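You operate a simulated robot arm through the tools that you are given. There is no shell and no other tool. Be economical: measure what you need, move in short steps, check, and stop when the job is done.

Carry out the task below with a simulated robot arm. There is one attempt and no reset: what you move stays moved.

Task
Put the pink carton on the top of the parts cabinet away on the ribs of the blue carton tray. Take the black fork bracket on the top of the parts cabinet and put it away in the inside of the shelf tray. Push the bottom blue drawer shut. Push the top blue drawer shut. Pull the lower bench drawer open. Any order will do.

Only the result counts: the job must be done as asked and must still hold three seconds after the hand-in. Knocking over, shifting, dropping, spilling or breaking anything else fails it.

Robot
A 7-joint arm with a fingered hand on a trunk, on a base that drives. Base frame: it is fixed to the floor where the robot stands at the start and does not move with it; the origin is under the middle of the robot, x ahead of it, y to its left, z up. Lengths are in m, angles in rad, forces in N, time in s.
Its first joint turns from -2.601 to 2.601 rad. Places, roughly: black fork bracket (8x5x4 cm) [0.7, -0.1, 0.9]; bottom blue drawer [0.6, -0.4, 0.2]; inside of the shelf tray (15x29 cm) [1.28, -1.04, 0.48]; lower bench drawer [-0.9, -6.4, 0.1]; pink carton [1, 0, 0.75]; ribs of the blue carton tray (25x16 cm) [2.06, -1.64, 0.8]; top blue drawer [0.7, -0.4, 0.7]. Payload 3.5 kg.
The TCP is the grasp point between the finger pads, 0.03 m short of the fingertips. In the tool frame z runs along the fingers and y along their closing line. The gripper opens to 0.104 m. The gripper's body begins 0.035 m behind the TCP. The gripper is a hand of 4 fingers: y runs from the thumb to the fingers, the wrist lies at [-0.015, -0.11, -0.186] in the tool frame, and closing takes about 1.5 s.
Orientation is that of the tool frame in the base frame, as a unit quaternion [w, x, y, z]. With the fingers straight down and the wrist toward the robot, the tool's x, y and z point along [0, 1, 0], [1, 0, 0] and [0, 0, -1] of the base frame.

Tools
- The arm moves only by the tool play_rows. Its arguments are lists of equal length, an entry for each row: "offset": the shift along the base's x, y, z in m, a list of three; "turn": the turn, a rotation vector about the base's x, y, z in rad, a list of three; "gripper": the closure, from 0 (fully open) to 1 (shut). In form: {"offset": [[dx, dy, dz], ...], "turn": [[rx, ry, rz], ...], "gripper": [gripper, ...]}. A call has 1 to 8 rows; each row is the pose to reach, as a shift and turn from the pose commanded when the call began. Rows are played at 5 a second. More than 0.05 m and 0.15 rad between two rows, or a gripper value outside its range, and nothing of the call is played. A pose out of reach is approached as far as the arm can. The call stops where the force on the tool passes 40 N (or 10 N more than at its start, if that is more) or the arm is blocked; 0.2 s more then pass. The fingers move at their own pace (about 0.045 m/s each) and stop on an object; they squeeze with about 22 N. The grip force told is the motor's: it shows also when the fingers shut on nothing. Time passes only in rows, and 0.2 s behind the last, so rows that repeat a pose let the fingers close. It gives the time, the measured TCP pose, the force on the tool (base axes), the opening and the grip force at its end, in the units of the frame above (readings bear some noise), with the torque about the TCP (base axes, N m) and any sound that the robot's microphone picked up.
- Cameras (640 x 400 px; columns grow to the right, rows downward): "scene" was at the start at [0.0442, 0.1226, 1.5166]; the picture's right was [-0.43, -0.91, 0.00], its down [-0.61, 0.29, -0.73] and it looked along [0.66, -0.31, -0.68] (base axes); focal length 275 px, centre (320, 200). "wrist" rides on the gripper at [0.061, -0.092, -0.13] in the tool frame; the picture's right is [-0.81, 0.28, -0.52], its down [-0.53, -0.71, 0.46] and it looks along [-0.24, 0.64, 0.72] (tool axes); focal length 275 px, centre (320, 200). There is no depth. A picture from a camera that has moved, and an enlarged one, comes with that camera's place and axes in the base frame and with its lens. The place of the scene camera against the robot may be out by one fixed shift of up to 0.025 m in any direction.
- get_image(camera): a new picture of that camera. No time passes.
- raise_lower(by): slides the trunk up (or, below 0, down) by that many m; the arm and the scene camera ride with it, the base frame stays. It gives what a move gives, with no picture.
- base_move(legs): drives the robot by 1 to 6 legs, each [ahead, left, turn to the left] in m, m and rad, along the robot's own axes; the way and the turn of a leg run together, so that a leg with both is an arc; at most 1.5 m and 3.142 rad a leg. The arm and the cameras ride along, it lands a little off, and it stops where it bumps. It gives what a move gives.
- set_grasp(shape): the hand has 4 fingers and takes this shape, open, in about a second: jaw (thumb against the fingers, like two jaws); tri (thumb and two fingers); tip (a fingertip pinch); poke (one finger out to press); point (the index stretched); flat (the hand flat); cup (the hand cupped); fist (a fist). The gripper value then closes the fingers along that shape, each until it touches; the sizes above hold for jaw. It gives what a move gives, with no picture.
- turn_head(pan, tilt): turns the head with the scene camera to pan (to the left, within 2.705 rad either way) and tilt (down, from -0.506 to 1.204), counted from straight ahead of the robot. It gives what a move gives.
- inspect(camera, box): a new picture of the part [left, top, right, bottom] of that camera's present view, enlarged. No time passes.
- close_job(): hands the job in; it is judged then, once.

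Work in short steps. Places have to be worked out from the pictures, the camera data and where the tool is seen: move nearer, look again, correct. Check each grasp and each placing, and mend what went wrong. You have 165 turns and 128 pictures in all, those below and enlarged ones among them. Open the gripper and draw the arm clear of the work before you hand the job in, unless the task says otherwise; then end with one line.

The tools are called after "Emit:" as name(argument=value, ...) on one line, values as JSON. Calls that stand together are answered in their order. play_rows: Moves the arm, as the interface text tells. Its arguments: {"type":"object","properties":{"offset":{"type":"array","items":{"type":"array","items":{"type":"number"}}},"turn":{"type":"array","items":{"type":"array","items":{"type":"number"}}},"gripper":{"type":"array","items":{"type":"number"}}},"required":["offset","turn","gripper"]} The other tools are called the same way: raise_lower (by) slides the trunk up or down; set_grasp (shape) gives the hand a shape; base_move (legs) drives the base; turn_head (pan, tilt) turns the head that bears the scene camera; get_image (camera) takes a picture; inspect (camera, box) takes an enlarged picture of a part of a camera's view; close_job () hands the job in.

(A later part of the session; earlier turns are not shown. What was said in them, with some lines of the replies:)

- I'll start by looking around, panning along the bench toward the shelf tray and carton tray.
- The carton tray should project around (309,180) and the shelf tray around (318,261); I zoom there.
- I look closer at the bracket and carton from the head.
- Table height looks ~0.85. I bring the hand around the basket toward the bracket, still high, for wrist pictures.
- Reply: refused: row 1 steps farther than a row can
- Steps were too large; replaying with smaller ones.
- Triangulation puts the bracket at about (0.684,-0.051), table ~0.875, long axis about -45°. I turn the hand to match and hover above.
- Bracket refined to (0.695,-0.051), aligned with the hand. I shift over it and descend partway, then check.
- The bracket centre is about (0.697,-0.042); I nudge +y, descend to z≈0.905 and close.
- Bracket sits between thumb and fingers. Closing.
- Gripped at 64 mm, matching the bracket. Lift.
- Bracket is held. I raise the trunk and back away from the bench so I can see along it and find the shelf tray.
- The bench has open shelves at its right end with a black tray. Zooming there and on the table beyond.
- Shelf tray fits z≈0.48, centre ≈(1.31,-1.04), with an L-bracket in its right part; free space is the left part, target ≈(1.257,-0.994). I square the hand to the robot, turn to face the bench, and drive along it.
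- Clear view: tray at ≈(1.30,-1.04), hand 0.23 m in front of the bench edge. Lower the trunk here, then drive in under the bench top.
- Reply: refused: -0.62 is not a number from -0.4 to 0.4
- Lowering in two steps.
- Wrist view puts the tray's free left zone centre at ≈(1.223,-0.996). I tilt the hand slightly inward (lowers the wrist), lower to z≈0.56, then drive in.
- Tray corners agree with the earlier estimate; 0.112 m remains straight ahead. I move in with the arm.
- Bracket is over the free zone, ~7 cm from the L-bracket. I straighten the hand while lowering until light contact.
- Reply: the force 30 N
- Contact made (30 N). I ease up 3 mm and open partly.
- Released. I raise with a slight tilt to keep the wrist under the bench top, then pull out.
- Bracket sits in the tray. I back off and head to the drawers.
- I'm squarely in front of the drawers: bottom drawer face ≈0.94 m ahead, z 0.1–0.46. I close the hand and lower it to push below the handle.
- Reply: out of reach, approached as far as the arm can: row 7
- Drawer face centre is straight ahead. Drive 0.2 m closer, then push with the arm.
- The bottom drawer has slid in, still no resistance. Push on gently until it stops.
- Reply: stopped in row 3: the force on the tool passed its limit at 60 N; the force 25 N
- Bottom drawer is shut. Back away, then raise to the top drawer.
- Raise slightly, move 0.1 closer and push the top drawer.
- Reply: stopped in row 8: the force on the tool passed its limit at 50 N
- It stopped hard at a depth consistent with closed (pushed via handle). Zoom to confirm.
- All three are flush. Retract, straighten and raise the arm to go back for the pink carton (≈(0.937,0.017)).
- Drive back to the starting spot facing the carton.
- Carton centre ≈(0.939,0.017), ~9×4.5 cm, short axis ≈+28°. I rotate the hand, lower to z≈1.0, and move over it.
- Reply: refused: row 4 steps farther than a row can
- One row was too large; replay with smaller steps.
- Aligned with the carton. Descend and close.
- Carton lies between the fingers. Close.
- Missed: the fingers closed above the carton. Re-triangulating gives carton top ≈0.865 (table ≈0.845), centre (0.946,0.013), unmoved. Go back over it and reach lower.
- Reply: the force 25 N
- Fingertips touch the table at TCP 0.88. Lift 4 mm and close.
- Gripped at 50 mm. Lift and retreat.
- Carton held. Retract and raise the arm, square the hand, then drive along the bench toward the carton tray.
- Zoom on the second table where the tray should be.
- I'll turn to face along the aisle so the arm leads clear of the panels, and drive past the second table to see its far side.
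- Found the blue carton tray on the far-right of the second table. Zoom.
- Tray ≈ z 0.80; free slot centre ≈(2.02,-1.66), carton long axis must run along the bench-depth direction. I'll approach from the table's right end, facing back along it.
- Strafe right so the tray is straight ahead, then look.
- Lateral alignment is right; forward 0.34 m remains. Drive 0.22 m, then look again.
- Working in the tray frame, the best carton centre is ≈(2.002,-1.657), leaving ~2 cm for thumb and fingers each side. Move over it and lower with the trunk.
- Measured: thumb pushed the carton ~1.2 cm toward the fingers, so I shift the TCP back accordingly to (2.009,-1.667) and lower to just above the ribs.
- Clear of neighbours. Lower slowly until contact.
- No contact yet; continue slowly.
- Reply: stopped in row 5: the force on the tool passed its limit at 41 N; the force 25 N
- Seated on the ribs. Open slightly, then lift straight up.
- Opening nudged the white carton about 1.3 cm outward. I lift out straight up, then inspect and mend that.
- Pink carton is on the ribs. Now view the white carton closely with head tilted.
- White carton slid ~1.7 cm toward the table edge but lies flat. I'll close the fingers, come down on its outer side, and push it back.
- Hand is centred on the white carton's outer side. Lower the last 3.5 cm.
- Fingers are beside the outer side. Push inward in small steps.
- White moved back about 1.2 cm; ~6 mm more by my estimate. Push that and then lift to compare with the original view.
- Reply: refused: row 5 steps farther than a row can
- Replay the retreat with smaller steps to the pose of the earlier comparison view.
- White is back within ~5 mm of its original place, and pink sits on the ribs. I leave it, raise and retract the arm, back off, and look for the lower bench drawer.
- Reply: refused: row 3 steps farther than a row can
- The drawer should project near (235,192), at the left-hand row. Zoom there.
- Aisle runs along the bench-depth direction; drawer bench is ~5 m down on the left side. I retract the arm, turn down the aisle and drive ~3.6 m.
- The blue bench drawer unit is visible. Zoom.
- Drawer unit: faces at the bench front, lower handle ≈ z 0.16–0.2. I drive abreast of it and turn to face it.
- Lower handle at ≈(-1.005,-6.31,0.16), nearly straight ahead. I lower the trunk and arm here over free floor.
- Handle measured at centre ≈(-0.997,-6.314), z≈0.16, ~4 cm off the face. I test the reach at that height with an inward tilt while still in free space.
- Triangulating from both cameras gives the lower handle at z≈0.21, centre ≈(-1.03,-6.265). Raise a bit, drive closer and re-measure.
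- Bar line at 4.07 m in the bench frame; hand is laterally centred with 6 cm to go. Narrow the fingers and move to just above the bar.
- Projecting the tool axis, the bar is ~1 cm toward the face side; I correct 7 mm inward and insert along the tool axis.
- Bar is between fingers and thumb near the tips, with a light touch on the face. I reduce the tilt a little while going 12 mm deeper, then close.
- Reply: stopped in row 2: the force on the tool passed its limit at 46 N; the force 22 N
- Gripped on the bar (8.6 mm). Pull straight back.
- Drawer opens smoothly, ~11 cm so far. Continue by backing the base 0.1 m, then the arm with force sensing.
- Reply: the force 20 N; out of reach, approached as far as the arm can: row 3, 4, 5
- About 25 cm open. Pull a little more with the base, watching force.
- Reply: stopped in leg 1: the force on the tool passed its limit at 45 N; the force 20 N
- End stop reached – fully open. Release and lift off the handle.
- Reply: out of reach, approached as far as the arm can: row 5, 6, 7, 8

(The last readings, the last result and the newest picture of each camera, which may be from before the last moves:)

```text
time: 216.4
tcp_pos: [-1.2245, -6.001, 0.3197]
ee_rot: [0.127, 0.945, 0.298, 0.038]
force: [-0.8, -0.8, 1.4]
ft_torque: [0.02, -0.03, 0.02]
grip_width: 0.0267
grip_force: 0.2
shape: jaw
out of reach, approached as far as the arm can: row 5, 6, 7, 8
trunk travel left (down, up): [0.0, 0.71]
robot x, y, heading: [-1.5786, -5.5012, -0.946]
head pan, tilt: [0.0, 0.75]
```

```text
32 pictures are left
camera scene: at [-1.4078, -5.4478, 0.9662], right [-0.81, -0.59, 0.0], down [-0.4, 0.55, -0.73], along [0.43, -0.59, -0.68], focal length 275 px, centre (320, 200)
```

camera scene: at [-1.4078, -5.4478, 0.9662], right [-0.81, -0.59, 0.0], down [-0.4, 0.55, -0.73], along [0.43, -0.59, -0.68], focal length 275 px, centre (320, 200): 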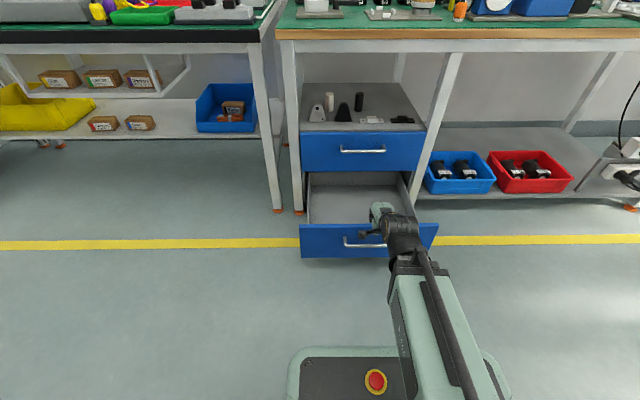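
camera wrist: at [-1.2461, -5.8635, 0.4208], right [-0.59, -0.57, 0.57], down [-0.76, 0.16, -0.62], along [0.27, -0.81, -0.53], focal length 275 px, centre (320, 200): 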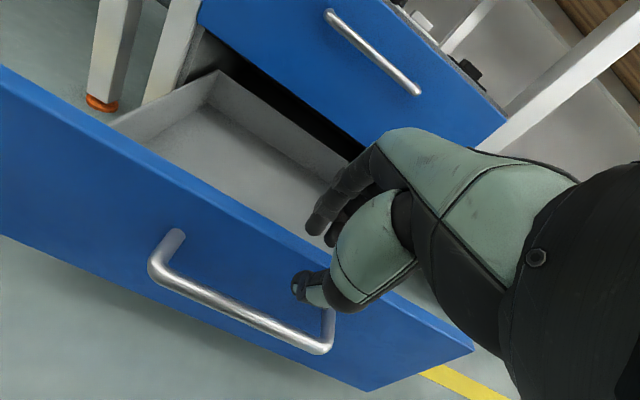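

Drawer stays fully open and the hand is free. Raise the trunk, back off, and open the gripper.

Emit:
raise_lower(by=0.35)

Emit:
base_move(legs=[[-0.35, 0, 0]])

Emit:
play_rows(offset=[[0, 0, 0.02], [0, 0, 0.04], [0, 0, 0.06], [0, 0, 0.06], [0, 0, 0.06]], turn=[[0, 0, 0], [0, 0, 0], [0, 0, 0], [0, 0, 0], [0, 0, 0]], gripper=[0, 0, 0, 0, 0])

Emit:
get_image(camera="scene")

```text
time: 219.9
tcp_pos: [-1.2245, -6.0002, 0.6692]
ee_rot: [0.127, 0.945, 0.299, 0.038]
force: [-0.3, 0.6, -1.0]
ft_torque: [0.01, 0.0, 0.02]
grip_width: 0.0267
grip_force: 0.1
shape: jaw
trunk travel left (down, up): [-0.35, 0.36]
robot x, y, heading: [-1.5838, -5.5064, -0.948]
head pan, tilt: [0.0, 0.75]
```

```text
time: 222.1
tcp_pos: [-1.4305, -5.7178, 0.6693]
ee_rot: [0.126, 0.945, 0.299, 0.039]
force: [0.3, -0.5, 0.7]
ft_torque: [0.0, 0.01, 0.01]
grip_width: 0.0271
grip_force: 0.2
shape: jaw
trunk travel left (down, up): [-0.35, 0.36]
robot x, y, heading: [-1.7881, -5.2223, -0.943]
head pan, tilt: [0.0, 0.75]
```

```text
time: 223.3
tcp_pos: [-1.428, -5.7183, 0.7284]
ee_rot: [0.125, 0.945, 0.299, 0.038]
force: [0.3, 0.4, 0.2]
ft_torque: [-0.02, 0.02, 0.01]
grip_width: 0.1035
grip_force: 0.1
shape: jaw
trunk travel left (down, up): [-0.35, 0.36]
robot x, y, heading: [-1.7847, -5.2176, -0.947]
head pan, tilt: [0.0, 0.75]
```

```text
31 pictures are left
camera scene: at [-1.6125, -5.1642, 1.3163], right [-0.81, -0.59, 0.0], down [-0.4, 0.55, -0.73], along [0.43, -0.59, -0.68], focal length 275 px, centre (320, 200)
```

scene: 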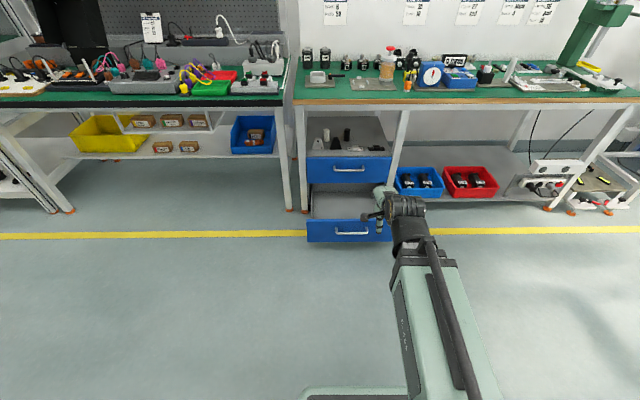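

The lower bench drawer is fully open, the arm is clear and the gripper is open. All five parts are done, so I hand in.

Emit:
close_job()

```text
The job is handed in.
```

All five parts are done and the job is handed in, but I nudged the white carton on the blue tray while placing the pink one; I pushed it back, and it now sits about 5 mm and 4° from where it was.
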